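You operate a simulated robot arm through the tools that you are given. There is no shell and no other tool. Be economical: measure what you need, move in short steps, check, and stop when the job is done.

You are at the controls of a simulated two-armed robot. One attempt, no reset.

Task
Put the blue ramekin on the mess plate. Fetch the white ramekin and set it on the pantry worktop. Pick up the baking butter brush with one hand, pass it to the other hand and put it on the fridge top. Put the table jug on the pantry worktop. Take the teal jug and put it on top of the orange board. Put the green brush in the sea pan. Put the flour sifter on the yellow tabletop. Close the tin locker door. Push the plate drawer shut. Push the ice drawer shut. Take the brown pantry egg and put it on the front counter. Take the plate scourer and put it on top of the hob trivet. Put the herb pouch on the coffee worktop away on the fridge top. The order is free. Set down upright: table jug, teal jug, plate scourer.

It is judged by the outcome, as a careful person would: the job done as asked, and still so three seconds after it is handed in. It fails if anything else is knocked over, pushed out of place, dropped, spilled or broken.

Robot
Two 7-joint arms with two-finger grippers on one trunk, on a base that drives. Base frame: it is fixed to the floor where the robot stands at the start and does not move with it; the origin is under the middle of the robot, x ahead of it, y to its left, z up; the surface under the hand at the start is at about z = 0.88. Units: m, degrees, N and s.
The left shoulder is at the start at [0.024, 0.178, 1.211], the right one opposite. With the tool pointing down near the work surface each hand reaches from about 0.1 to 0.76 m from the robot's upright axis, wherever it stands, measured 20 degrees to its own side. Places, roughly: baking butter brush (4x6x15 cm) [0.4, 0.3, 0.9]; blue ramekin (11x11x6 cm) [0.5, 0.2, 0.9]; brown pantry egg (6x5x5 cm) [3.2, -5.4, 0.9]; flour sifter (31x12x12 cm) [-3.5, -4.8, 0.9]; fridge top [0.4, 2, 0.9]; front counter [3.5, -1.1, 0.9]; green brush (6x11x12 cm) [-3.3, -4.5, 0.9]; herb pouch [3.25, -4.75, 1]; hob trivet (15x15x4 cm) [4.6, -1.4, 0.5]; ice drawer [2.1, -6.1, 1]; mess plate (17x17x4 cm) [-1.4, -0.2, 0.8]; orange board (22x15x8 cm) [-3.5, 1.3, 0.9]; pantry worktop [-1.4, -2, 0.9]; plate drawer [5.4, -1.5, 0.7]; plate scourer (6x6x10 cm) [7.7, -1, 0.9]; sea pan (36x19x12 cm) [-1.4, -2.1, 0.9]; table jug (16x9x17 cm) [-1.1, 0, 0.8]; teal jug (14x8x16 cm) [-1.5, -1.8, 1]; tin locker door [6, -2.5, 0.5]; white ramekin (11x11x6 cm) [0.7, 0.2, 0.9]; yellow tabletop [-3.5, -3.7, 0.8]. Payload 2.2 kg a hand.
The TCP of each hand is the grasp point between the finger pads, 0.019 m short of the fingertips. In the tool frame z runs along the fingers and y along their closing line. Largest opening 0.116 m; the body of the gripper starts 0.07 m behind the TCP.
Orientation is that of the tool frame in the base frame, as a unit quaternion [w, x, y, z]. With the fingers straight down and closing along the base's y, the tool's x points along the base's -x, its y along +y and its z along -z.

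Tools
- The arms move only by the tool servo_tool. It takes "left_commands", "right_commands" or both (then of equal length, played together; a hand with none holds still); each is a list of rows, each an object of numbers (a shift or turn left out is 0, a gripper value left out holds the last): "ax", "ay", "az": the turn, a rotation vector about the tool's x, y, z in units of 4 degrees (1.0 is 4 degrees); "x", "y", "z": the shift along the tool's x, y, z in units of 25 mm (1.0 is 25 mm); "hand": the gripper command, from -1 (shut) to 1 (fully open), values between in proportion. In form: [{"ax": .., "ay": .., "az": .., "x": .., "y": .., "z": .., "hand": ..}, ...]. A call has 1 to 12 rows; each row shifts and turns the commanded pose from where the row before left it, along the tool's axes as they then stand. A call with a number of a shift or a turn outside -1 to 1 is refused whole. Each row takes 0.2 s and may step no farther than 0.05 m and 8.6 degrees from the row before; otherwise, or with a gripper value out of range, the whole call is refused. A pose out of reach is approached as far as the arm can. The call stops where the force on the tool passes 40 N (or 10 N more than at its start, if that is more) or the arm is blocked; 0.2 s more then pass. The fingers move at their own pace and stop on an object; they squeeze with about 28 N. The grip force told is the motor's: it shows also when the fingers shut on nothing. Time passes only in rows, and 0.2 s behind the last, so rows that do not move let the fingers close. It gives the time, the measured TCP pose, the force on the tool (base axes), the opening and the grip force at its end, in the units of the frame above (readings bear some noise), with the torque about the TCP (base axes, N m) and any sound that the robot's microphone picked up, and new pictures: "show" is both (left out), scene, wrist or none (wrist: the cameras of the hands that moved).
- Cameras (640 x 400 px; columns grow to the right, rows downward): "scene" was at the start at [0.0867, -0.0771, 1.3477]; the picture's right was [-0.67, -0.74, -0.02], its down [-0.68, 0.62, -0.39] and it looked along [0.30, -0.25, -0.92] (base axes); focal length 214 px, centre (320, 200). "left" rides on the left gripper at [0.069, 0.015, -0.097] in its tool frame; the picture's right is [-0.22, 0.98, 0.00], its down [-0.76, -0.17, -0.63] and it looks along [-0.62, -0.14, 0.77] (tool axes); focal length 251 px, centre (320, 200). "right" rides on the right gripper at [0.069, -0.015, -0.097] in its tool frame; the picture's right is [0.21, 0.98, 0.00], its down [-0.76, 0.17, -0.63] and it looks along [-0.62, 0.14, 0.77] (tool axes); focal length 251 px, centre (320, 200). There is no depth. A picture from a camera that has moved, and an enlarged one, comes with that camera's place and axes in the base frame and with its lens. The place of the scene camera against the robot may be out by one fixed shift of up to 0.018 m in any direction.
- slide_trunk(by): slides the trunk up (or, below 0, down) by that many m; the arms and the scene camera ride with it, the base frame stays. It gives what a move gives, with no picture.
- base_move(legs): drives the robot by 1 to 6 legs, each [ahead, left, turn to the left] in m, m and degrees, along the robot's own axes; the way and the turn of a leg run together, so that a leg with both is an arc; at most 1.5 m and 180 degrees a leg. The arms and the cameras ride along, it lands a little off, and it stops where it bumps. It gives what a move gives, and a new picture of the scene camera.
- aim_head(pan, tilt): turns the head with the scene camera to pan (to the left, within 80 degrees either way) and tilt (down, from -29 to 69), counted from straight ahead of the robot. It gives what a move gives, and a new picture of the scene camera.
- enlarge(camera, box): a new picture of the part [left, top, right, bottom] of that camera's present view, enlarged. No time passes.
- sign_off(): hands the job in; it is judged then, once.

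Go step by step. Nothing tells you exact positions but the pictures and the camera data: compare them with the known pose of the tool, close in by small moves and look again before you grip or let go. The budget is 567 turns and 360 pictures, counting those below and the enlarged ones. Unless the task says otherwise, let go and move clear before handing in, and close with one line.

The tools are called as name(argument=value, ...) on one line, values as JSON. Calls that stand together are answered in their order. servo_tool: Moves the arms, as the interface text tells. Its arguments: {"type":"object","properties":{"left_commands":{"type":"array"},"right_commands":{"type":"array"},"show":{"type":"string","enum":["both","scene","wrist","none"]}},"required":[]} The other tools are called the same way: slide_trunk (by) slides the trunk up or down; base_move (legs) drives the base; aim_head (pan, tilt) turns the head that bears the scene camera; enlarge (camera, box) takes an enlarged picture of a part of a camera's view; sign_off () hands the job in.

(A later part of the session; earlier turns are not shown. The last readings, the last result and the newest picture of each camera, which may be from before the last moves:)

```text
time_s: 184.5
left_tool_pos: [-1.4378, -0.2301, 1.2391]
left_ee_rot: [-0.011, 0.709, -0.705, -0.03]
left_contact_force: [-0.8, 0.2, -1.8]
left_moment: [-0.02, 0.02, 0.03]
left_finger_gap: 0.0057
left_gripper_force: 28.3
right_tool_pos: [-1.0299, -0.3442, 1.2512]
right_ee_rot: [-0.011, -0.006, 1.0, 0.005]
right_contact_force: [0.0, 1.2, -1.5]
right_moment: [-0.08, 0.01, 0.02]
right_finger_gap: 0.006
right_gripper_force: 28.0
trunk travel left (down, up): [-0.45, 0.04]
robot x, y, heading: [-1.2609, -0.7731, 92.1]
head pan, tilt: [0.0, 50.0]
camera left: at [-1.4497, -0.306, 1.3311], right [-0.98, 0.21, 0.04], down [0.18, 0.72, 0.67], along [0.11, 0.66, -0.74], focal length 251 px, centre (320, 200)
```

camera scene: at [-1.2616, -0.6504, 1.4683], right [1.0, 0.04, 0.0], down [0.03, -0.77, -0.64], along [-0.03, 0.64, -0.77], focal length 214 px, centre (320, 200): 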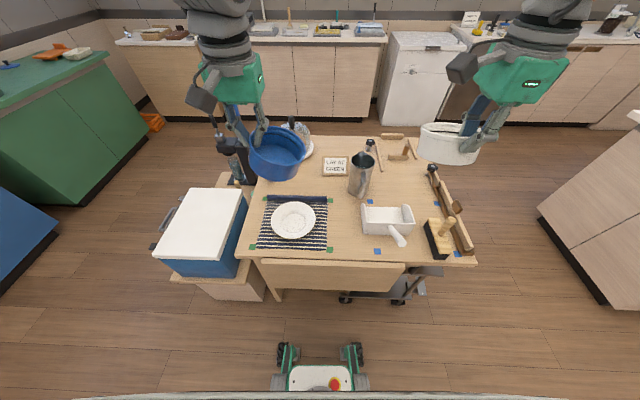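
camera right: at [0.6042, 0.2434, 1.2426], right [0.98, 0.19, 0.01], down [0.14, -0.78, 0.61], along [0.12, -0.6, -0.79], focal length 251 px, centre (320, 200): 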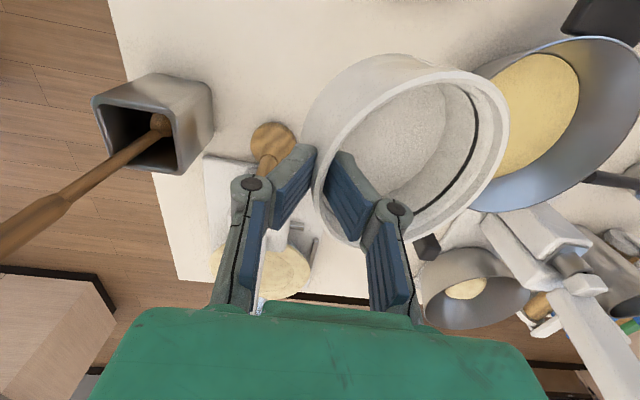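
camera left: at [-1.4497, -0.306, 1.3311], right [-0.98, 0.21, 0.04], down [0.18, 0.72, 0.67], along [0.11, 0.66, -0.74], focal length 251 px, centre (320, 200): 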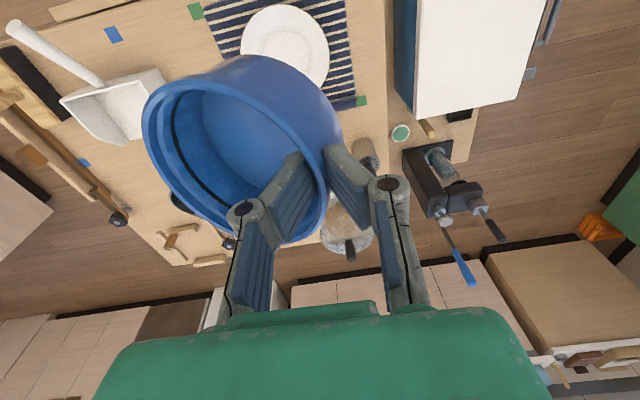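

Plate centre about [-1.387, -0.222]. I lower the trunk 15 cm and then the left hand.

slide_trunk(by=-0.15)

servo_tool(left_commands=[{"z": 0.7}, {"z": 0.8}, {"z": 0.8}, {"z": 0.8}, {"z": 0.8}, {"z": 0.8}, {"z": 0.8}, {"z": 0.6}], show="both")

```text
time_s: 186.2
left_tool_pos: [-1.4368, -0.2326, 1.088]
left_ee_rot: [-0.01, 0.708, -0.705, -0.031]
left_contact_force: [0.0, -0.1, -1.0]
left_moment: [0.01, 0.01, -0.01]
left_finger_gap: 0.006
left_gripper_force: 28.2
right_tool_pos: [-1.0301, -0.3443, 1.1007]
right_ee_rot: [-0.01, -0.006, 1.0, 0.006]
right_contact_force: [-0.7, -0.2, -1.0]
right_moment: [-0.05, -0.04, -0.05]
right_finger_gap: 0.0059
right_gripper_force: 28.0
trunk travel left (down, up): [-0.3, 0.19]
robot x, y, heading: [-1.2602, -0.7715, 92.1]
head pan, tilt: [0.0, 50.0]
```

```text
time_s: 188.0
left_tool_pos: [-1.4414, -0.2223, 0.9346]
left_ee_rot: [-0.01, 0.709, -0.705, -0.031]
left_contact_force: [0.1, -0.3, -1.6]
left_moment: [0.0, 0.06, 0.02]
left_finger_gap: 0.0063
left_gripper_force: 28.3
right_tool_pos: [-1.0299, -0.345, 1.0997]
right_ee_rot: [-0.01, -0.007, 1.0, 0.005]
right_contact_force: [-0.5, 0.2, -1.3]
right_moment: [-0.1, 0.02, 0.02]
right_finger_gap: 0.0059
right_gripper_force: 28.0
trunk travel left (down, up): [-0.3, 0.19]
robot x, y, heading: [-1.2606, -0.778, 92.3]
head pan, tilt: [0.0, 50.0]
camera scene: at [-1.263, -0.6464, 1.3178], right [1.0, 0.04, 0.0], down [0.03, -0.77, -0.64], along [-0.03, 0.64, -0.77], focal length 214 px, centre (320, 200)
camera left: at [-1.4546, -0.2967, 1.0281], right [-0.98, 0.21, 0.04], down [0.18, 0.72, 0.67], along [0.11, 0.66, -0.74], focal length 251 px, centre (320, 200)
```

scene: 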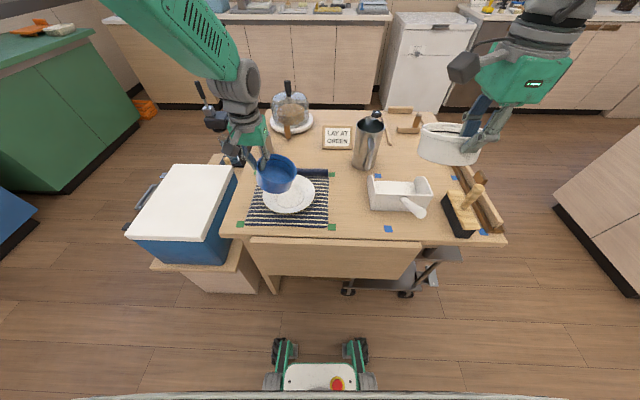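
left: 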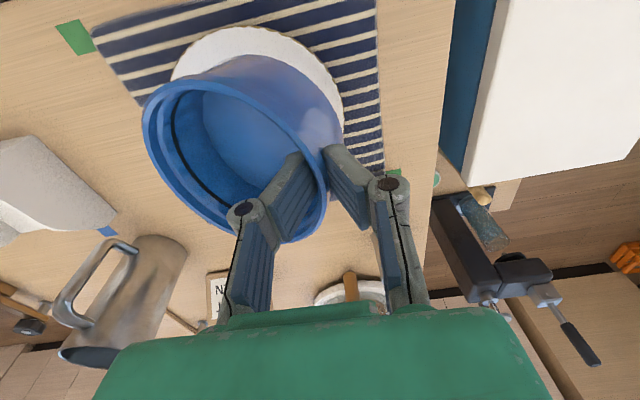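

The ramekin is nearly centred over the plate; I shift 1 cm ahead and lower in small steps.

servo_tool(left_commands=[{"x": -0.25, "y": -0.1}, {"x": -0.25, "y": -0.1}, {"z": 0.4}, {"z": 0.4}, {"z": 0.4}, {"z": 0.3}, {"z": 0.2}], show="none")

servo_tool(left_commands=[{"z": 0.15}, {"z": 0.15}, {"z": 0.15}], show="none")

```text
time_s: 189.6
left_tool_pos: [-1.4385, -0.2083, 0.8943]
left_ee_rot: [-0.009, 0.709, -0.705, -0.031]
left_contact_force: [-0.2, 0.5, -1.1]
left_moment: [-0.01, 0.03, 0.01]
left_finger_gap: 0.0062
left_gripper_force: 27.6
right_tool_pos: [-1.0296, -0.3439, 1.0998]
right_ee_rot: [-0.01, -0.005, 1.0, 0.005]
right_contact_force: [0.3, 0.1, -1.6]
right_moment: [-0.04, -0.01, -0.01]
right_finger_gap: 0.0059
right_gripper_force: 28.4
trunk travel left (down, up): [-0.3, 0.19]
robot x, y, heading: [-1.2615, -0.7721, 92.0]
head pan, tilt: [0.0, 50.0]
```

```text
time_s: 190.4
left_tool_pos: [-1.4378, -0.2069, 0.8817]
left_ee_rot: [-0.01, 0.708, -0.705, -0.031]
left_contact_force: [-0.6, 0.0, -0.9]
left_moment: [-0.03, 0.05, -0.02]
left_finger_gap: 0.006
left_gripper_force: 28.0
right_tool_pos: [-1.0312, -0.3453, 1.0996]
right_ee_rot: [-0.01, -0.006, 1.0, 0.004]
right_contact_force: [0.3, 0.1, -1.3]
right_moment: [-0.07, 0.02, -0.02]
right_finger_gap: 0.0061
right_gripper_force: 27.9
trunk travel left (down, up): [-0.3, 0.19]
robot x, y, heading: [-1.2573, -0.7717, 92.2]
head pan, tilt: [0.0, 50.0]
```

servo_tool(left_commands=[{"z": 0.15}, {"z": 0.15}, {"z": 0.15}], show="both")

```text
time_s: 191.2
left_tool_pos: [-1.4401, -0.2069, 0.8707]
left_ee_rot: [-0.01, 0.709, -0.705, -0.03]
left_contact_force: [1.0, 0.9, -1.7]
left_moment: [0.01, 0.01, 0.0]
left_finger_gap: 0.0061
left_gripper_force: 28.1
right_tool_pos: [-1.0297, -0.3448, 1.1005]
right_ee_rot: [-0.011, -0.005, 1.0, 0.005]
right_contact_force: [0.1, -0.2, -1.4]
right_moment: [-0.06, 0.01, 0.01]
right_finger_gap: 0.0061
right_gripper_force: 28.4
trunk travel left (down, up): [-0.3, 0.19]
robot x, y, heading: [-1.2609, -0.7719, 92.1]
head pan, tilt: [0.0, 50.0]
camera scene: at [-1.263, -0.6467, 1.3179], right [1.0, 0.04, 0.0], down [0.03, -0.77, -0.64], along [-0.03, 0.64, -0.77], focal length 214 px, centre (320, 200)
camera left: at [-1.4515, -0.2814, 0.9641], right [-0.98, 0.21, 0.04], down [0.18, 0.72, 0.67], along [0.11, 0.66, -0.74], focal length 251 px, centre (320, 200)
```

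scene: 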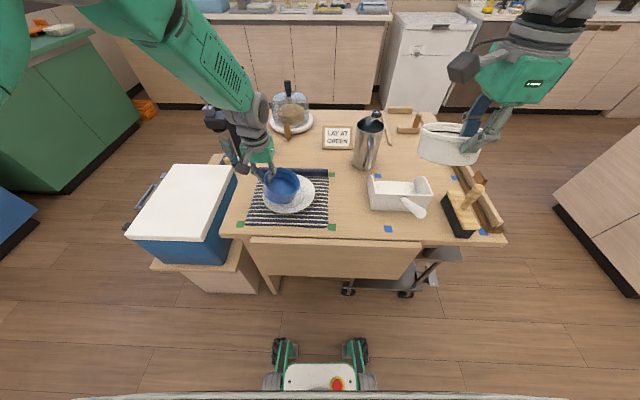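
left: 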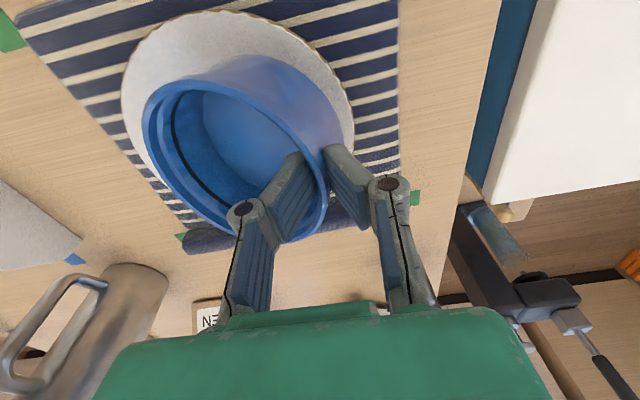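

Still a little above the plate. I nudge 8 mm right and keep lowering.

servo_tool(left_commands=[{"y": -0.32}, {"z": 0.15}, {"z": 0.15}, {"z": 0.15}, {"z": 0.15}, {"z": 0.15}], show="none")

```text
time_s: 192.6
left_tool_pos: [-1.4321, -0.2062, 0.8528]
left_ee_rot: [-0.01, 0.709, -0.705, -0.031]
left_contact_force: [-1.0, -0.4, -0.9]
left_moment: [-0.01, 0.02, 0.0]
left_finger_gap: 0.006
left_gripper_force: 28.5
right_tool_pos: [-1.0303, -0.3439, 1.0998]
right_ee_rot: [-0.011, -0.006, 1.0, 0.006]
right_contact_force: [0.1, -0.3, -1.3]
right_moment: [-0.03, 0.0, 0.0]
right_finger_gap: 0.0056
right_gripper_force: 28.1
trunk travel left (down, up): [-0.3, 0.19]
robot x, y, heading: [-1.257, -0.7711, 92.2]
head pan, tilt: [0.0, 50.0]
```

servo_tool(left_commands=[{"z": 0.15}, {"z": 0.15}, {"z": 0.15}, {"z": 0.15}], show="wrist")

```text
time_s: 193.6
left_tool_pos: [-1.4326, -0.204, 0.8362]
left_ee_rot: [-0.01, 0.709, -0.705, -0.03]
left_contact_force: [-0.8, 1.8, 0.6]
left_moment: [-0.01, 0.01, 0.06]
left_finger_gap: 0.0059
left_gripper_force: 27.9
right_tool_pos: [-1.0307, -0.3456, 1.1006]
right_ee_rot: [-0.011, -0.007, 1.0, 0.005]
right_contact_force: [-0.4, 0.0, -1.9]
right_moment: [-0.02, -0.01, 0.01]
right_finger_gap: 0.0059
right_gripper_force: 27.8
trunk travel left (down, up): [-0.3, 0.19]
robot x, y, heading: [-1.2591, -0.7712, 92.2]
head pan, tilt: [0.0, 50.0]
camera left: at [-1.4445, -0.2796, 0.93], right [-0.98, 0.21, 0.04], down [0.18, 0.72, 0.67], along [0.11, 0.66, -0.74], focal length 251 px, centre (320, 200)
```

left: 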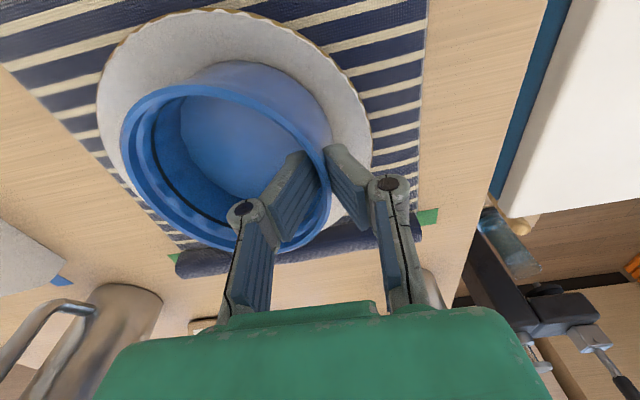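

servo_tool(left_commands=[{"z": 0.12}, {"z": 0.12}, {"z": 0.12}], show="none")

```text
time_s: 194.4
left_tool_pos: [-1.4313, -0.2046, 0.828]
left_ee_rot: [-0.01, 0.709, -0.704, -0.03]
left_contact_force: [0.1, 1.1, 2.7]
left_moment: [-0.08, -0.05, 0.04]
left_finger_gap: 0.0058
left_gripper_force: 28.1
right_tool_pos: [-1.0304, -0.3451, 1.1003]
right_ee_rot: [-0.011, -0.005, 1.0, 0.005]
right_contact_force: [-0.2, -0.4, -1.8]
right_moment: [-0.08, -0.05, -0.03]
right_finger_gap: 0.006
right_gripper_force: 27.9
trunk travel left (down, up): [-0.3, 0.19]
robot x, y, heading: [-1.2576, -0.7733, 92.0]
head pan, tilt: [0.0, 50.0]
```

servo_tool(left_commands=[{"z": 0.12}, {"z": 0.12}], show="both")

```text
time_s: 195.0
left_tool_pos: [-1.433, -0.203, 0.823]
left_ee_rot: [-0.011, 0.709, -0.704, -0.031]
left_contact_force: [-1.0, 2.1, 3.6]
left_moment: [-0.09, -0.05, 0.07]
left_finger_gap: 0.0059
left_gripper_force: 28.0
right_tool_pos: [-1.03, -0.3449, 1.1011]
right_ee_rot: [-0.01, -0.005, 1.0, 0.005]
right_contact_force: [-0.3, -0.8, -1.1]
right_moment: [-0.06, 0.0, -0.01]
right_finger_gap: 0.0058
right_gripper_force: 28.0
trunk travel left (down, up): [-0.3, 0.19]
robot x, y, heading: [-1.2591, -0.7716, 91.8]
head pan, tilt: [0.0, 50.0]
camera scene: at [-1.2628, -0.6471, 1.318], right [1.0, 0.04, 0.0], down [0.03, -0.77, -0.64], along [-0.03, 0.64, -0.77], focal length 214 px, centre (320, 200)
camera left: at [-1.4443, -0.2785, 0.9159], right [-0.98, 0.21, 0.04], down [0.18, 0.72, 0.67], along [0.11, 0.66, -0.74], focal length 251 px, centre (320, 200)
```

scene: 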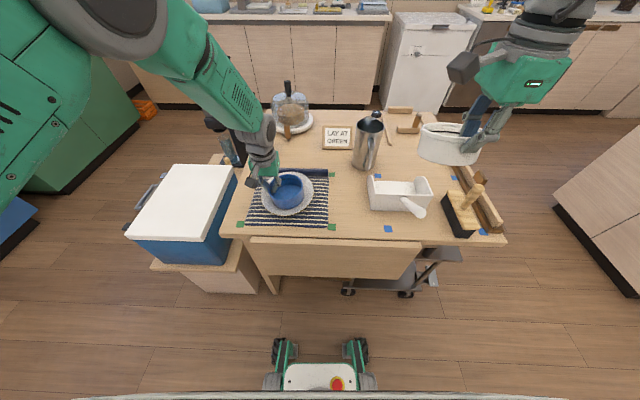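
left: 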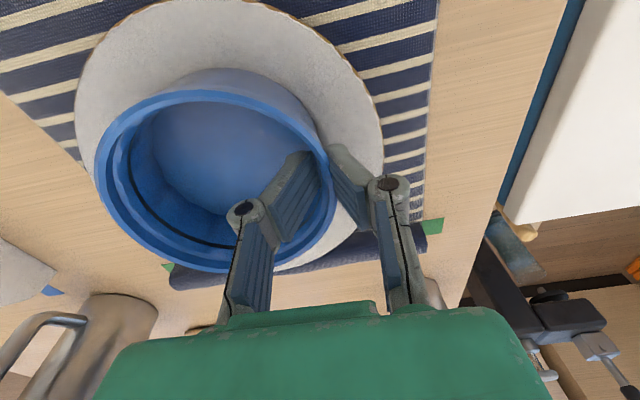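

servo_tool(left_commands=[{"z": 0.12}, {"z": 0.12}], show="wrist")

```text
time_s: 195.6
left_tool_pos: [-1.4317, -0.2023, 0.8167]
left_ee_rot: [-0.01, 0.709, -0.705, -0.031]
left_contact_force: [0.7, 2.8, 8.0]
left_moment: [-0.06, -0.19, 0.14]
left_finger_gap: 0.006
left_gripper_force: 28.6
right_tool_pos: [-1.0285, -0.3456, 1.1004]
right_ee_rot: [-0.011, -0.007, 1.0, 0.005]
right_contact_force: [0.0, -0.9, -1.1]
right_moment: [-0.03, -0.04, -0.01]
right_finger_gap: 0.0059
right_gripper_force: 28.1
trunk travel left (down, up): [-0.3, 0.19]
robot x, y, heading: [-1.261, -0.7687, 92.1]
head pan, tilt: [0.0, 50.0]
camera left: at [-1.4442, -0.2776, 0.9101], right [-0.98, 0.21, 0.04], down [0.18, 0.72, 0.67], along [0.11, 0.66, -0.74], focal length 251 px, centre (320, 200)
```

left: 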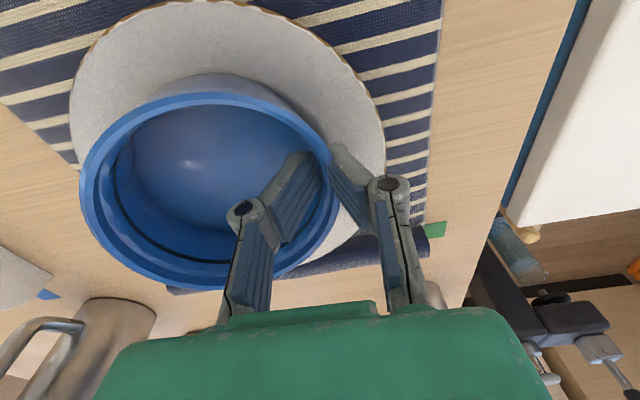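

The ramekin has levelled on the plate. I open slightly and withdraw upward.

servo_tool(left_commands=[{"z": -0.1}, {"hand": -0.7}, {"hand": -0.5}, {"hand": -0.4}, {"z": -0.4}, {"z": -0.6}, {"z": -0.8}, {"z": -0.8}, {"z": -0.8}, {"z": -0.8}, {"z": -0.8}], show="both")

```text
time_s: 198.0
left_tool_pos: [-1.4275, -0.2105, 0.9439]
left_ee_rot: [-0.008, 0.708, -0.706, -0.032]
left_contact_force: [-0.9, -0.2, 0.6]
left_moment: [0.04, -0.01, 0.01]
left_finger_gap: 0.035
left_gripper_force: 0.0
right_tool_pos: [-1.0297, -0.3465, 1.101]
right_ee_rot: [-0.01, -0.006, 1.0, 0.006]
right_contact_force: [-0.4, 0.1, -1.4]
right_moment: [-0.04, 0.01, 0.0]
right_finger_gap: 0.0061
right_gripper_force: 27.2
trunk travel left (down, up): [-0.3, 0.19]
robot x, y, heading: [-1.2628, -0.7725, 92.2]
head pan, tilt: [0.0, 50.0]
camera scene: at [-1.2627, -0.6478, 1.318], right [1.0, 0.04, 0.0], down [0.03, -0.77, -0.64], along [-0.03, 0.64, -0.77], focal length 214 px, centre (320, 200)
camera left: at [-1.4405, -0.2854, 1.0374], right [-0.98, 0.21, 0.04], down [0.18, 0.72, 0.67], along [0.11, 0.66, -0.74], focal length 251 px, centre (320, 200)
```

scene: 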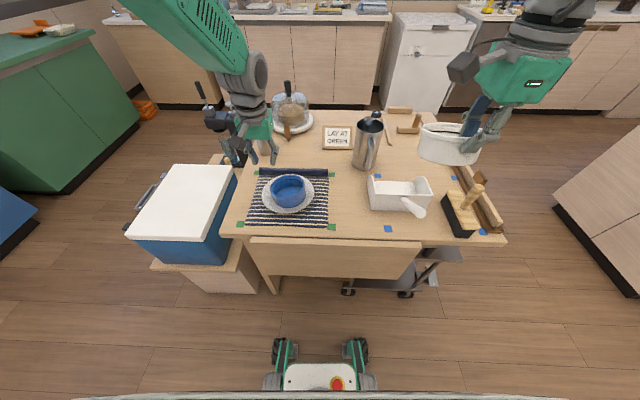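
left: 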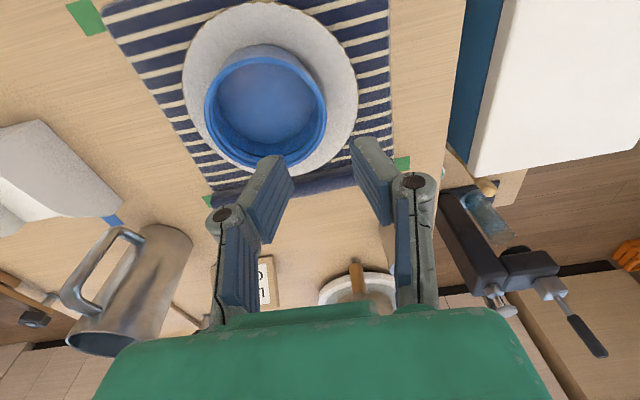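

The blue ramekin sits centred on the plate. Next the metal table jug: I raise the left hand, open it, and shift the base to the right and slightly ahead.

servo_tool(left_commands=[{"z": -1}, {"z": -1}, {"z": -1}, {"z": -1}, {"z": -1, "hand": 1}, {"z": -1}], show="none")

base_move(legs=[[0.0, -0.24, -2], [0.08, 0, 0]])

```text
time_s: 199.4
left_tool_pos: [-1.4249, -0.2216, 1.0946]
left_ee_rot: [-0.01, 0.708, -0.705, -0.031]
left_contact_force: [0.7, 0.0, 0.4]
left_moment: [0.04, -0.06, 0.01]
left_finger_gap: 0.1163
left_gripper_force: 0.1
right_tool_pos: [-1.0301, -0.3463, 1.1012]
right_ee_rot: [-0.01, -0.006, 1.0, 0.007]
right_contact_force: [-0.5, 0.2, -1.3]
right_moment: [-0.04, 0.0, -0.01]
right_finger_gap: 0.006
right_gripper_force: 27.7
trunk travel left (down, up): [-0.3, 0.19]
robot x, y, heading: [-1.2587, -0.7689, 92.4]
head pan, tilt: [0.0, 50.0]
```

```text
time_s: 201.9
left_tool_pos: [-1.156, -0.1303, 1.0933]
left_ee_rot: [0.007, -0.697, 0.716, 0.033]
left_contact_force: [-0.3, 0.1, 0.3]
left_moment: [-0.03, 0.06, 0.0]
left_finger_gap: 0.1161
left_gripper_force: 0.0
right_tool_pos: [-0.7662, -0.2656, 1.0972]
right_ee_rot: [-0.013, 0.01, 1.0, 0.004]
right_contact_force: [0.6, -0.3, -2.1]
right_moment: [-0.09, 0.04, 0.02]
right_finger_gap: 0.0062
right_gripper_force: 28.5
trunk travel left (down, up): [-0.3, 0.19]
robot x, y, heading: [-1.0131, -0.6885, 90.4]
head pan, tilt: [0.0, 50.0]
camera scene: at [-1.0048, -0.5626, 1.3179], right [1.0, 0.01, -0.01], down [0.0, -0.77, -0.64], along [-0.01, 0.64, -0.77], focal length 214 px, centre (320, 200)
```

scene: 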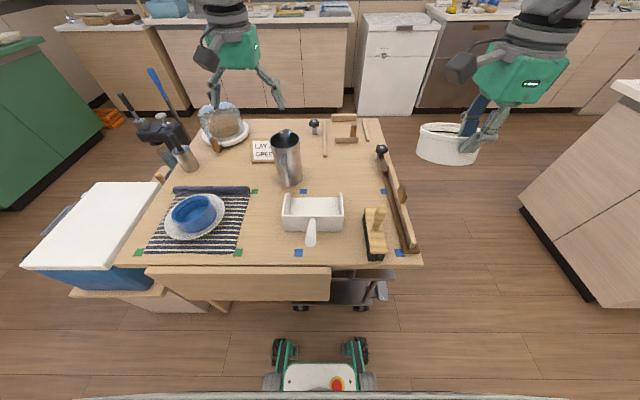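

enlarge(camera="scene", box=[200, 90, 400, 215])

enlarge(camera="left", box=[0, 0, 640, 400])

```text
3.20 times, centred on (300, 152) of scene
camera zoom: at [-1.0048, -0.5626, 1.3179], right [1.0, 0.01, -0.01], down [0.0, -0.77, -0.64], along [-0.01, 0.64, -0.77], focal length 686 px, centre (384, 352)
```

zoom: 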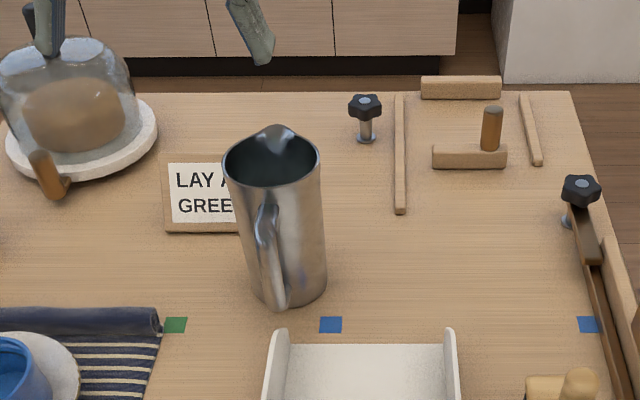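

```text
1.00 times, centred on (320, 200) of left (not enlarged: the box is as wide or as high as the picture)
camera zoom: at [-1.1701, -0.2039, 1.1876], right [-0.97, 0.24, 0.05], down [0.21, 0.71, 0.67], along [0.13, 0.66, -0.74], focal length 251 px, centre (320, 200)
```

zoom: 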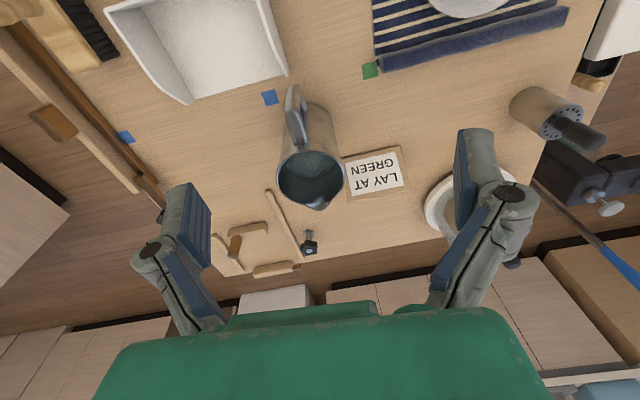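

The jug is upright, handle toward me, spout away, centre about [-1.122, 0.01]. I level the left hand and move it above the jug.

servo_tool(left_commands=[{"ax": 0.52, "ay": 0.82}, {"x": -0.8, "y": -0.19}, {"x": -0.8, "y": -0.19}, {"x": -0.8, "y": -0.19}, {"x": -0.8, "y": -0.19}, {"x": -0.8, "y": -0.19}, {"x": -0.8, "y": -0.19}, {"x": -0.8, "y": -0.19}], show="wrist")

```text
time_s: 203.7
left_tool_pos: [-1.1258, 0.0025, 1.0951]
left_ee_rot: [0.002, -0.697, 0.717, -0.003]
left_contact_force: [0.3, 0.4, 0.6]
left_moment: [-0.03, 0.02, -0.01]
left_finger_gap: 0.1161
left_gripper_force: 0.0
left hand out of reach, approached as far as the arm can: row 8
right_tool_pos: [-0.7715, -0.2694, 1.1002]
right_ee_rot: [-0.011, 0.01, 1.0, 0.006]
right_contact_force: [1.4, 0.1, -1.2]
right_moment: [-0.02, 0.01, -0.02]
right_finger_gap: 0.0059
right_gripper_force: 27.9
trunk travel left (down, up): [-0.3, 0.19]
robot x, y, heading: [-1.0184, -0.6881, 90.3]
head pan, tilt: [0.0, 50.0]
camera left: at [-1.1424, -0.0661, 1.1923], right [-0.97, 0.24, 0.0], down [0.18, 0.75, 0.63], along [0.16, 0.61, -0.78], focal length 251 px, centre (320, 200)
```

left: 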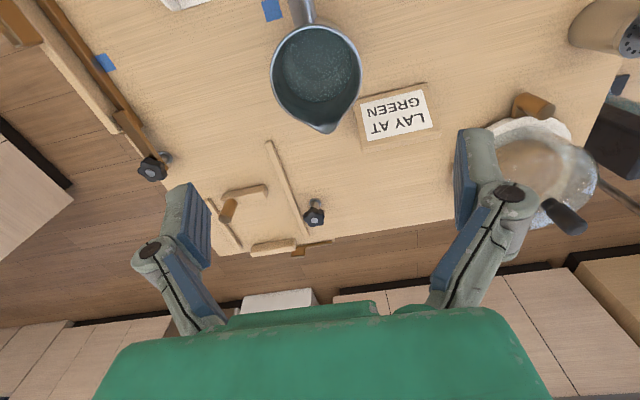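

Jug rim centre is about [-1.121, -0.010], 8.8 cm wide. I correct and lower to just above the rim.

servo_tool(left_commands=[{"x": 0.5, "y": -0.2}, {"z": 0.8}, {"z": 0.8}, {"z": 0.8}, {"z": 0.8}, {"z": 0.8}, {"z": 0.8}, {"z": 0.6}], show="wrist")

```text
time_s: 205.5
left_tool_pos: [-1.1222, -0.0167, 0.9591]
left_ee_rot: [0.003, -0.698, 0.716, -0.002]
left_contact_force: [0.7, 0.6, 0.0]
left_moment: [0.0, -0.04, -0.01]
left_finger_gap: 0.1161
left_gripper_force: 0.0
right_tool_pos: [-0.7755, -0.2691, 1.1017]
right_ee_rot: [-0.009, 0.01, 1.0, 0.005]
right_contact_force: [-0.3, 0.1, -2.1]
right_moment: [-0.08, 0.0, 0.0]
right_finger_gap: 0.006
right_gripper_force: 28.3
trunk travel left (down, up): [-0.3, 0.19]
robot x, y, heading: [-1.0192, -0.6893, 90.3]
head pan, tilt: [0.0, 50.0]
camera left: at [-1.1412, -0.0847, 1.0562], right [-0.97, 0.24, -0.01], down [0.18, 0.75, 0.63], along [0.16, 0.61, -0.77], focal length 251 px, centre (320, 200)
```

left: 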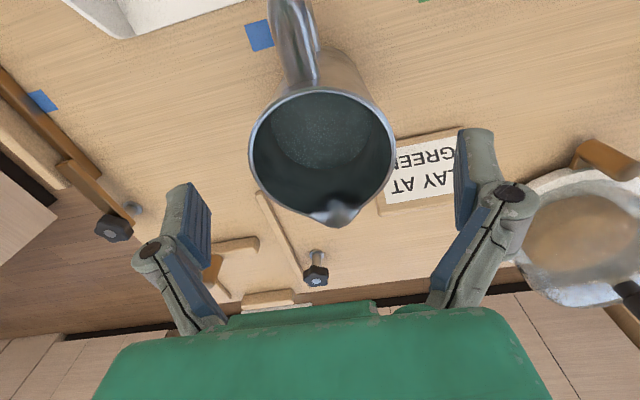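

Centred. Descend 9 cm around the jug body and close gently.

servo_tool(left_commands=[{"z": 0.7, "x": -0.2}, {"z": 0.7}, {"z": 0.7}, {"z": 0.7}, {"z": 0.7}, {"hand": 0.7}, {"hand": 0.5}, {"hand": 0.3}, {"hand": 0}, {"hand": -0.5}], show="wrist")

```text
time_s: 207.7
left_tool_pos: [-1.1215, -0.008, 0.8773]
left_ee_rot: [0.006, -0.697, 0.717, 0.001]
left_contact_force: [6.5, 7.8, 30.2]
left_moment: [0.02, -0.39, 0.14]
left_finger_gap: 0.0909
left_gripper_force: 28.0
right_tool_pos: [-0.7749, -0.2725, 1.1017]
right_ee_rot: [-0.011, 0.01, 1.0, 0.007]
right_contact_force: [0.0, 0.6, -1.5]
right_moment: [-0.03, 0.01, 0.0]
right_finger_gap: 0.0062
right_gripper_force: 28.6
trunk travel left (down, up): [-0.3, 0.19]
robot x, y, heading: [-1.0177, -0.6862, 90.6]
head pan, tilt: [0.0, 50.0]
camera left: at [-1.1396, -0.0778, 0.9736], right [-0.97, 0.24, -0.01], down [0.18, 0.75, 0.64], along [0.16, 0.62, -0.77], focal length 251 px, centre (320, 200)
```

left: 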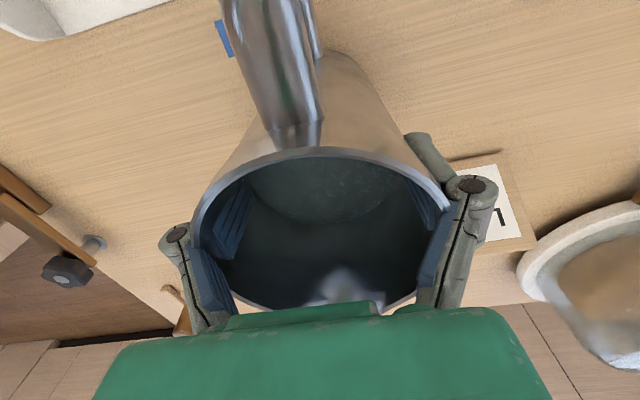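

The jug is gripped (91 mm, 28 N). Lift.

servo_tool(left_commands=[{"z": -0.2, "hand": -1}, {"z": -0.4}, {"z": -0.6}, {"z": -0.8}, {"z": -0.8}, {"z": -0.8}, {"z": -0.8}, {"z": -0.8}, {"z": -0.8}], show="scene")

```text
time_s: 209.7
left_tool_pos: [-1.1241, -0.0097, 1.0234]
left_ee_rot: [0.003, -0.698, 0.716, -0.003]
left_contact_force: [0.4, 0.4, -7.2]
left_moment: [0.1, 0.0, 0.02]
left_finger_gap: 0.0904
left_gripper_force: 27.4
right_tool_pos: [-0.7754, -0.271, 1.1024]
right_ee_rot: [-0.009, 0.009, 1.0, 0.006]
right_contact_force: [0.1, 0.3, -1.3]
right_moment: [-0.05, -0.02, -0.01]
right_finger_gap: 0.0058
right_gripper_force: 28.5
trunk travel left (down, up): [-0.3, 0.19]
robot x, y, heading: [-1.0173, -0.6855, 90.3]
head pan, tilt: [0.0, 50.0]
camera scene: at [-1.0156, -0.5612, 1.3178], right [1.0, 0.01, 0.0], down [0.0, -0.77, -0.64], along [-0.01, 0.64, -0.77], focal length 214 px, centre (320, 200)
```

scene: 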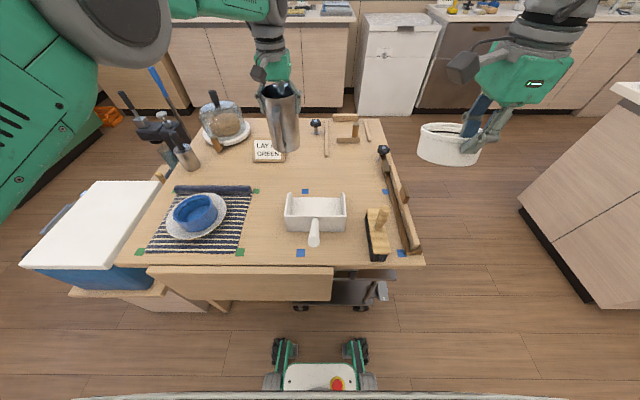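

Now I bring the jug closer, raise the trunk, back up and turn around to face the pantry worktop.

servo_tool(left_commands=[{"z": -0.5, "x": 0.5}, {"z": -0.3, "x": 0.9}, {"x": 0.9}, {"x": 0.9}, {"x": 0.9}, {"x": 0.9}, {"x": 0.9}, {"x": 0.9}, {"x": 0.9}, {"x": 0.9}, {"x": 0.7}, {"x": 0.4}], show="none")

slide_trunk(by=0.18)

base_move(legs=[[-0.22, 0, 0], [0, 0, 90], [0, 0, 90]])

aim_head(pan=0, tilt=40)

```text
time_s: 212.3
left_tool_pos: [-1.131, -0.2534, 1.0427]
left_ee_rot: [0.004, -0.699, 0.716, -0.003]
left_contact_force: [0.1, -0.1, -7.2]
left_moment: [0.06, -0.01, -0.02]
left_finger_gap: 0.0902
left_gripper_force: 28.2
right_tool_pos: [-0.7752, -0.2704, 1.1016]
right_ee_rot: [-0.009, 0.01, 1.0, 0.007]
right_contact_force: [0.3, 0.1, -1.5]
right_moment: [-0.02, 0.0, 0.01]
right_finger_gap: 0.006
right_gripper_force: 27.8
trunk travel left (down, up): [-0.3, 0.19]
robot x, y, heading: [-1.0161, -0.687, 90.5]
head pan, tilt: [0.0, 50.0]
```

```text
time_s: 214.3
left_tool_pos: [-1.1304, -0.2522, 1.2227]
left_ee_rot: [0.003, -0.697, 0.717, -0.001]
left_contact_force: [-0.5, -0.5, -8.6]
left_moment: [0.1, -0.02, -0.01]
left_finger_gap: 0.0904
left_gripper_force: 27.6
right_tool_pos: [-0.7761, -0.2691, 1.2793]
right_ee_rot: [-0.009, 0.01, 1.0, 0.005]
right_contact_force: [0.1, 0.4, -0.9]
right_moment: [-0.06, 0.03, 0.0]
right_finger_gap: 0.0062
right_gripper_force: 28.4
trunk travel left (down, up): [-0.48, 0.01]
robot x, y, heading: [-1.015, -0.6916, 90.6]
head pan, tilt: [0.0, 50.0]
```

```text
time_s: 223.6
left_tool_pos: [-0.9033, -1.3473, 1.2239]
left_ee_rot: [-0.001, 0.716, 0.698, -0.002]
left_contact_force: [-0.8, -0.8, -7.8]
left_moment: [-0.07, 0.03, -0.02]
left_finger_gap: 0.0903
left_gripper_force: 28.0
right_tool_pos: [-1.2613, -1.33, 1.2797]
right_ee_rot: [0.006, 1.0, -0.009, 0.012]
right_contact_force: [0.4, 0.1, -1.0]
right_moment: [0.1, -0.02, 0.03]
right_finger_gap: 0.0058
right_gripper_force: 27.9
trunk travel left (down, up): [-0.48, 0.01]
robot x, y, heading: [-1.0144, -0.9144, -89.5]
head pan, tilt: [0.0, 50.0]
camera scene: at [-1.0242, -1.0294, 1.4978], right [-1.0, -0.01, -0.01], down [0.0, 0.77, -0.64], along [0.01, -0.64, -0.77], focal length 214 px, centre (320, 200)
```

scene: 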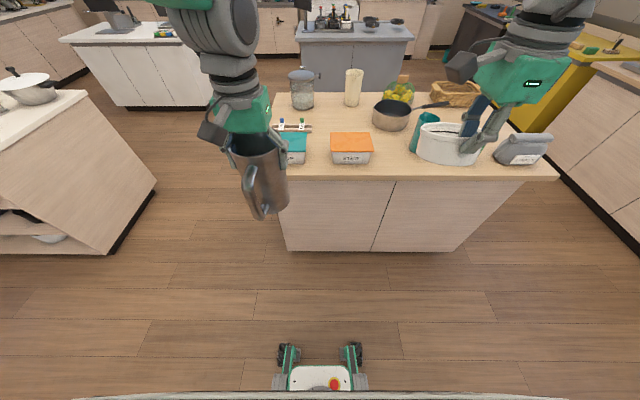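

```text
time_s: 224.4
left_tool_pos: [-0.9022, -1.3441, 1.2241]
left_ee_rot: [-0.001, 0.717, 0.697, -0.004]
left_contact_force: [0.1, 0.0, -7.3]
left_moment: [-0.1, -0.02, -0.02]
left_finger_gap: 0.0903
left_gripper_force: 27.5
right_tool_pos: [-1.2583, -1.3264, 1.2823]
right_ee_rot: [0.007, 1.0, -0.009, 0.009]
right_contact_force: [0.0, 0.6, -1.9]
right_moment: [0.04, 0.0, -0.01]
right_finger_gap: 0.0062
right_gripper_force: 28.6
trunk travel left (down, up): [-0.48, 0.01]
robot x, y, heading: [-1.0165, -0.9127, -89.4]
head pan, tilt: [0.0, 40.0]
camera scene: at [-1.02, -1.0377, 1.5119], right [-1.0, -0.01, 0.0], down [0.0, 0.65, -0.76], along [0.01, -0.76, -0.65], focal length 214 px, centre (320, 200)
```

scene: 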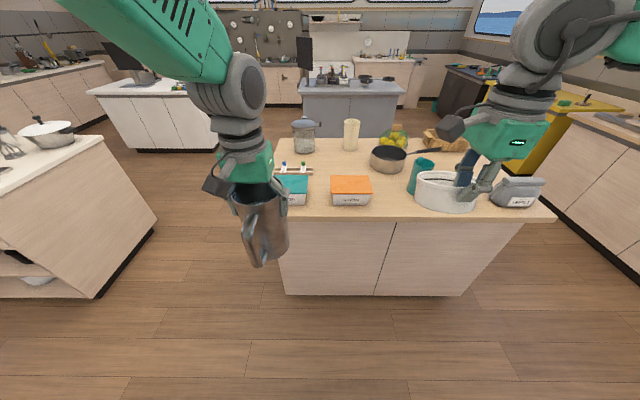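

Pantry worktop is ahead; the teal jug stands at about [-1.47, -1.81] and a free slot lies between it and the orange box. I drive closer.

base_move(legs=[[0.24, -0.13, 0]])

aim_head(pan=-15, tilt=50)

```text
time_s: 226.3
left_tool_pos: [-1.0283, -1.5782, 1.2247]
left_ee_rot: [-0.001, 0.716, 0.699, -0.005]
left_contact_force: [-1.6, 1.1, -7.3]
left_moment: [-0.09, 0.0, 0.0]
left_finger_gap: 0.0901
left_gripper_force: 27.8
right_tool_pos: [-1.3826, -1.5618, 1.2816]
right_ee_rot: [0.008, 1.0, -0.009, 0.011]
right_contact_force: [0.0, 0.6, -1.3]
right_moment: [0.03, -0.04, 0.01]
right_finger_gap: 0.0061
right_gripper_force: 28.0
trunk travel left (down, up): [-0.48, 0.01]
robot x, y, heading: [-1.1401, -1.146, -89.3]
head pan, tilt: [0.0, 40.0]
camera scene: at [-1.1485, -1.2708, 1.5122], right [-1.0, -0.01, 0.0], down [0.0, 0.64, -0.76], along [0.01, -0.76, -0.64], focal length 214 px, centre (320, 200)
```

scene: 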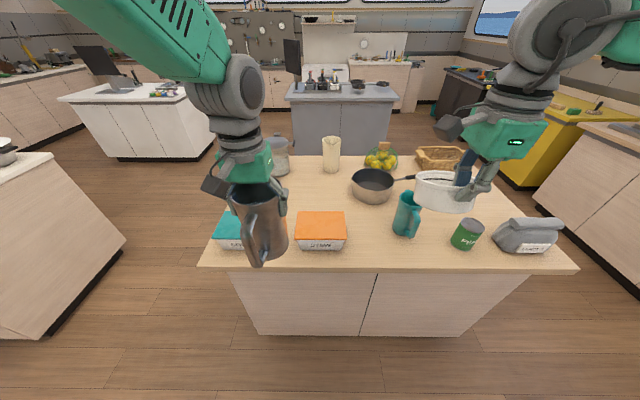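

```text
time_s: 227.0
left_tool_pos: [-1.0249, -1.5778, 1.2246]
left_ee_rot: [-0.001, 0.716, 0.698, -0.005]
left_contact_force: [-0.9, -0.1, -8.0]
left_moment: [-0.06, 0.01, 0.02]
left_finger_gap: 0.0902
left_gripper_force: 28.4
right_tool_pos: [-1.3817, -1.5605, 1.2846]
right_ee_rot: [0.008, 1.0, -0.009, 0.009]
right_contact_force: [-1.0, 0.7, -1.1]
right_moment: [0.06, -0.04, 0.02]
right_finger_gap: 0.0059
right_gripper_force: 28.5
trunk travel left (down, up): [-0.48, 0.01]
robot x, y, heading: [-1.1446, -1.1492, -89.5]
head pan, tilt: [-15.0, 50.0]
camera scene: at [-1.1654, -1.2633, 1.4978], right [-0.97, 0.25, 0.0], down [0.19, 0.74, -0.64], along [-0.16, -0.62, -0.77], focal length 214 px, centre (320, 200)
```

scene: 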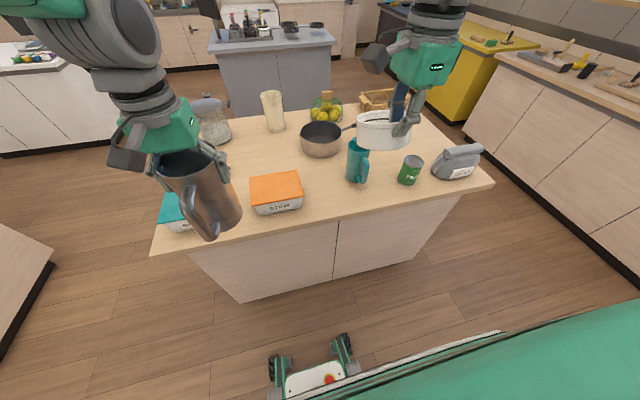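

Slot for the white ramekin: about [-1.33, -1.80]. I move the right hand above it and lower the trunk a bit.

servo_tool(right_commands=[{"x": 0.26, "y": 0.9}, {"x": 0.26, "y": 0.9}, {"x": 0.26, "y": 0.9}, {"x": 0.26, "y": 0.9}, {"x": 0.26, "y": 0.9}, {"x": 0.26, "y": 0.9}, {"x": 0.26, "y": 0.9}, {"x": 0.26, "y": 0.9}], show="none")

slide_trunk(by=-0.12)

servo_tool(right_commands=[{"z": 0.8}, {"z": 0.8}, {"z": 0.8}, {"z": 0.8}, {"z": 0.8}], show="both")

```text
time_s: 228.8
left_tool_pos: [-1.0226, -1.5775, 1.2247]
left_ee_rot: [-0.001, 0.716, 0.698, -0.007]
left_contact_force: [-0.1, -0.7, -7.6]
left_moment: [-0.07, 0.0, 0.01]
left_finger_gap: 0.0903
left_gripper_force: 28.4
right_tool_pos: [-1.3292, -1.7421, 1.2878]
right_ee_rot: [0.006, 1.0, -0.009, 0.008]
right_contact_force: [0.7, -0.6, -1.6]
right_moment: [0.08, -0.04, -0.02]
right_finger_gap: 0.0061
right_gripper_force: 27.8
trunk travel left (down, up): [-0.48, 0.01]
robot x, y, heading: [-1.1398, -1.1495, -89.3]
head pan, tilt: [-15.0, 50.0]
```

```text
time_s: 230.3
left_tool_pos: [-1.0226, -1.5762, 1.1053]
left_ee_rot: [0.0, 0.716, 0.698, -0.007]
left_contact_force: [0.3, -0.7, -7.8]
left_moment: [-0.06, -0.01, -0.03]
left_finger_gap: 0.09
left_gripper_force: 27.9
right_tool_pos: [-1.3303, -1.7392, 1.1691]
right_ee_rot: [0.008, 1.0, -0.009, 0.007]
right_contact_force: [0.3, 0.0, -1.8]
right_moment: [0.07, 0.01, -0.01]
right_finger_gap: 0.006
right_gripper_force: 28.8
trunk travel left (down, up): [-0.36, 0.13]
robot x, y, heading: [-1.142, -1.1502, -89.2]
head pan, tilt: [-15.0, 50.0]
```

```text
time_s: 231.5
left_tool_pos: [-1.0233, -1.5761, 1.105]
left_ee_rot: [-0.002, 0.716, 0.698, -0.006]
left_contact_force: [-0.4, -0.2, -7.7]
left_moment: [-0.07, 0.01, 0.03]
left_finger_gap: 0.0901
left_gripper_force: 27.9
right_tool_pos: [-1.3274, -1.7435, 1.067]
right_ee_rot: [0.009, 1.0, -0.009, 0.008]
right_contact_force: [-0.2, -0.2, -1.7]
right_moment: [0.05, 0.01, 0.01]
right_finger_gap: 0.0062
right_gripper_force: 28.3
trunk travel left (down, up): [-0.36, 0.13]
robot x, y, heading: [-1.1428, -1.1459, -89.3]
head pan, tilt: [-15.0, 50.0]
camera scene: at [-1.1631, -1.2635, 1.3777], right [-0.97, 0.25, 0.0], down [0.19, 0.75, -0.64], along [-0.16, -0.62, -0.77], focal length 214 px, centre (320, 200)
camera right: at [-1.2604, -1.7274, 1.1651], right [0.2, -0.98, 0.02], down [-0.77, -0.14, 0.62], along [-0.61, -0.14, -0.78], focal length 251 px, centre (320, 200)
```

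scene: 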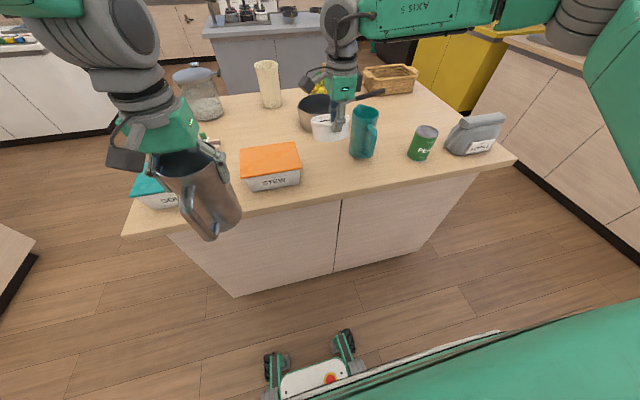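
right: 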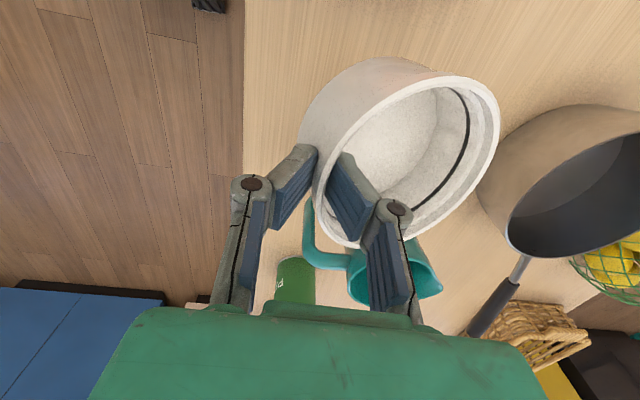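

Clearances are fine. Lower to near contact.

servo_tool(right_commands=[{"z": 0.7}, {"z": 0.7}, {"z": 0.7}, {"z": 0.7}, {"z": 0.7}, {"z": 0.5}, {"z": 0.3}, {"z": 0.15}, {"z": 0.15}], show="wrist")

```text
time_s: 233.5
left_tool_pos: [-1.023, -1.5766, 1.1059]
left_ee_rot: [-0.001, 0.715, 0.699, -0.006]
left_contact_force: [0.6, 0.8, -7.4]
left_moment: [-0.09, 0.03, 0.02]
left_finger_gap: 0.0902
left_gripper_force: 27.6
right_tool_pos: [-1.327, -1.744, 0.9537]
right_ee_rot: [0.009, 1.0, -0.009, 0.008]
right_contact_force: [-0.2, 0.1, 0.0]
right_moment: [0.02, 0.03, -0.04]
right_finger_gap: 0.0058
right_gripper_force: 27.8
trunk travel left (down, up): [-0.36, 0.13]
robot x, y, heading: [-1.1418, -1.1437, -89.4]
head pan, tilt: [-15.0, 50.0]
camera right: at [-1.2589, -1.729, 1.0513], right [0.2, -0.98, 0.02], down [-0.77, -0.14, 0.62], along [-0.61, -0.14, -0.78], focal length 251 px, centre (320, 200)
```

right: 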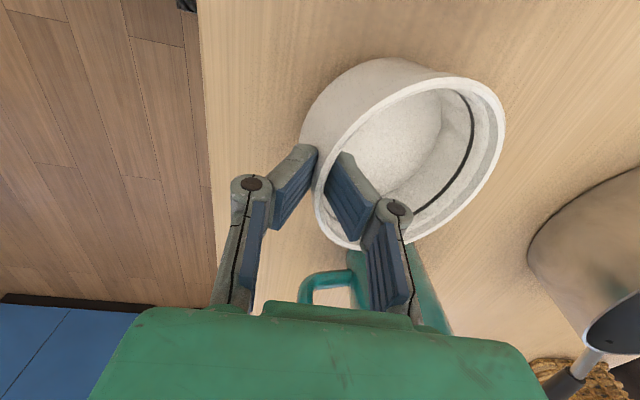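

servo_tool(right_commands=[{"z": 0.13}, {"z": 0.13}, {"z": 0.13}, {"z": 0.13}], show="wrist")

```text
time_s: 234.5
left_tool_pos: [-1.0225, -1.5765, 1.1047]
left_ee_rot: [-0.001, 0.716, 0.698, -0.006]
left_contact_force: [0.1, -0.6, -8.0]
left_moment: [-0.06, -0.03, 0.02]
left_finger_gap: 0.0902
left_gripper_force: 27.8
right_tool_pos: [-1.326, -1.7439, 0.9416]
right_ee_rot: [0.009, 1.0, -0.009, 0.007]
right_contact_force: [0.3, 0.2, -0.5]
right_moment: [0.04, 0.02, -0.02]
right_finger_gap: 0.0061
right_gripper_force: 27.9
trunk travel left (down, up): [-0.36, 0.13]
robot x, y, heading: [-1.145, -1.1462, -89.6]
head pan, tilt: [-15.0, 50.0]
camera right: at [-1.2588, -1.7294, 1.0384], right [0.2, -0.98, 0.02], down [-0.77, -0.14, 0.62], along [-0.61, -0.14, -0.78], focal length 251 px, centre (320, 200)
```

right: 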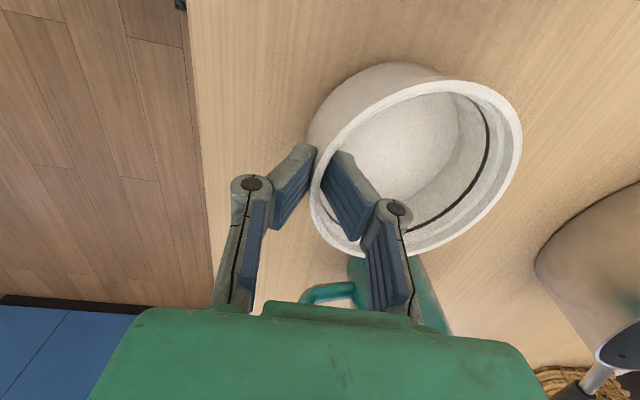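

servo_tool(right_commands=[{"z": 0.13}, {"z": 0.13}, {"z": 0.13}], show="wrist")

```text
time_s: 235.3
left_tool_pos: [-1.0233, -1.5767, 1.1049]
left_ee_rot: [-0.002, 0.715, 0.699, -0.006]
left_contact_force: [-0.2, -1.2, -7.9]
left_moment: [-0.06, -0.02, 0.0]
left_finger_gap: 0.0903
left_gripper_force: 28.1
right_tool_pos: [-1.3259, -1.744, 0.9313]
right_ee_rot: [0.009, 1.0, -0.009, 0.007]
right_contact_force: [0.1, 0.0, -0.2]
right_moment: [0.03, -0.03, 0.03]
right_finger_gap: 0.0062
right_gripper_force: 27.9
trunk travel left (down, up): [-0.36, 0.13]
robot x, y, heading: [-1.1461, -1.1454, -89.4]
head pan, tilt: [-15.0, 50.0]
camera right: at [-1.2585, -1.7296, 1.0294], right [0.2, -0.98, 0.02], down [-0.77, -0.14, 0.62], along [-0.61, -0.14, -0.78], focal length 251 px, centre (320, 200)
```

right: 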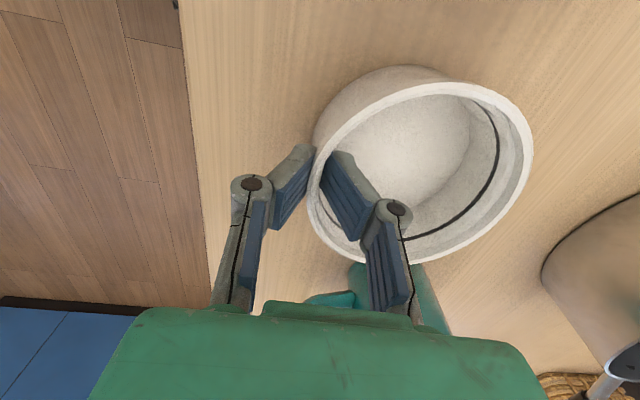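

servo_tool(right_commands=[{"z": 0.13}, {"z": 0.13}], show="none")

```text
time_s: 235.9
left_tool_pos: [-1.0233, -1.5739, 1.1063]
left_ee_rot: [0.0, 0.716, 0.698, -0.008]
left_contact_force: [0.3, 0.0, -7.6]
left_moment: [-0.06, -0.01, -0.02]
left_finger_gap: 0.0903
left_gripper_force: 28.1
right_tool_pos: [-1.326, -1.7438, 0.9274]
right_ee_rot: [0.012, 1.0, -0.009, 0.01]
right_contact_force: [-2.7, -1.4, 25.5]
right_moment: [-0.03, -0.1, 0.01]
right_finger_gap: 0.0059
right_gripper_force: 28.1
trunk travel left (down, up): [-0.36, 0.13]
robot x, y, heading: [-1.1414, -1.1448, -89.4]
head pan, tilt: [-15.0, 50.0]
```

Firm contact now (25 N): the white ramekin rests flat. Release and lift.

servo_tool(right_commands=[{"z": -0.15}, {"hand": -0.7}, {"hand": -0.5}, {"hand": -0.4}, {"z": -0.4}, {"z": -0.7}, {"z": -0.8}, {"z": -0.8}, {"z": -0.8}, {"z": -0.8}, {"z": -0.8}, {"z": -0.8}], show="both")

```text
time_s: 238.5
left_tool_pos: [-1.0226, -1.5742, 1.1034]
left_ee_rot: [-0.002, 0.716, 0.698, -0.006]
left_contact_force: [0.0, -0.1, -7.7]
left_moment: [-0.06, 0.0, 0.0]
left_finger_gap: 0.0903
left_gripper_force: 27.7
right_tool_pos: [-1.3286, -1.7402, 1.076]
right_ee_rot: [0.008, 1.0, -0.008, 0.008]
right_contact_force: [-0.3, 0.1, 0.2]
right_moment: [-0.02, 0.03, 0.0]
right_finger_gap: 0.0348
right_gripper_force: 0.1
trunk travel left (down, up): [-0.36, 0.13]
robot x, y, heading: [-1.141, -1.1467, -89.3]
head pan, tilt: [-15.0, 50.0]
camera scene: at [-1.1626, -1.2625, 1.3779], right [-0.97, 0.25, 0.0], down [0.19, 0.74, -0.64], along [-0.16, -0.62, -0.77], focal length 214 px, centre (320, 200)
camera right: at [-1.2601, -1.7256, 1.1739], right [0.2, -0.98, 0.02], down [-0.77, -0.14, 0.62], along [-0.61, -0.14, -0.78], focal length 251 px, centre (320, 200)
```

scene: 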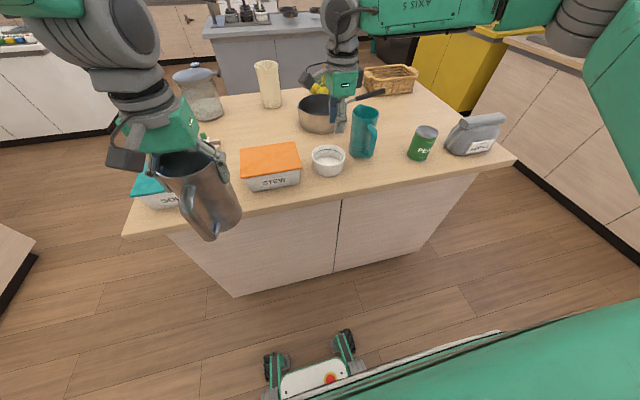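
right: 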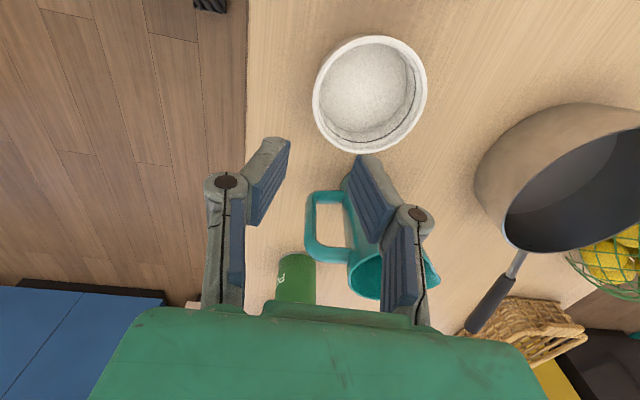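

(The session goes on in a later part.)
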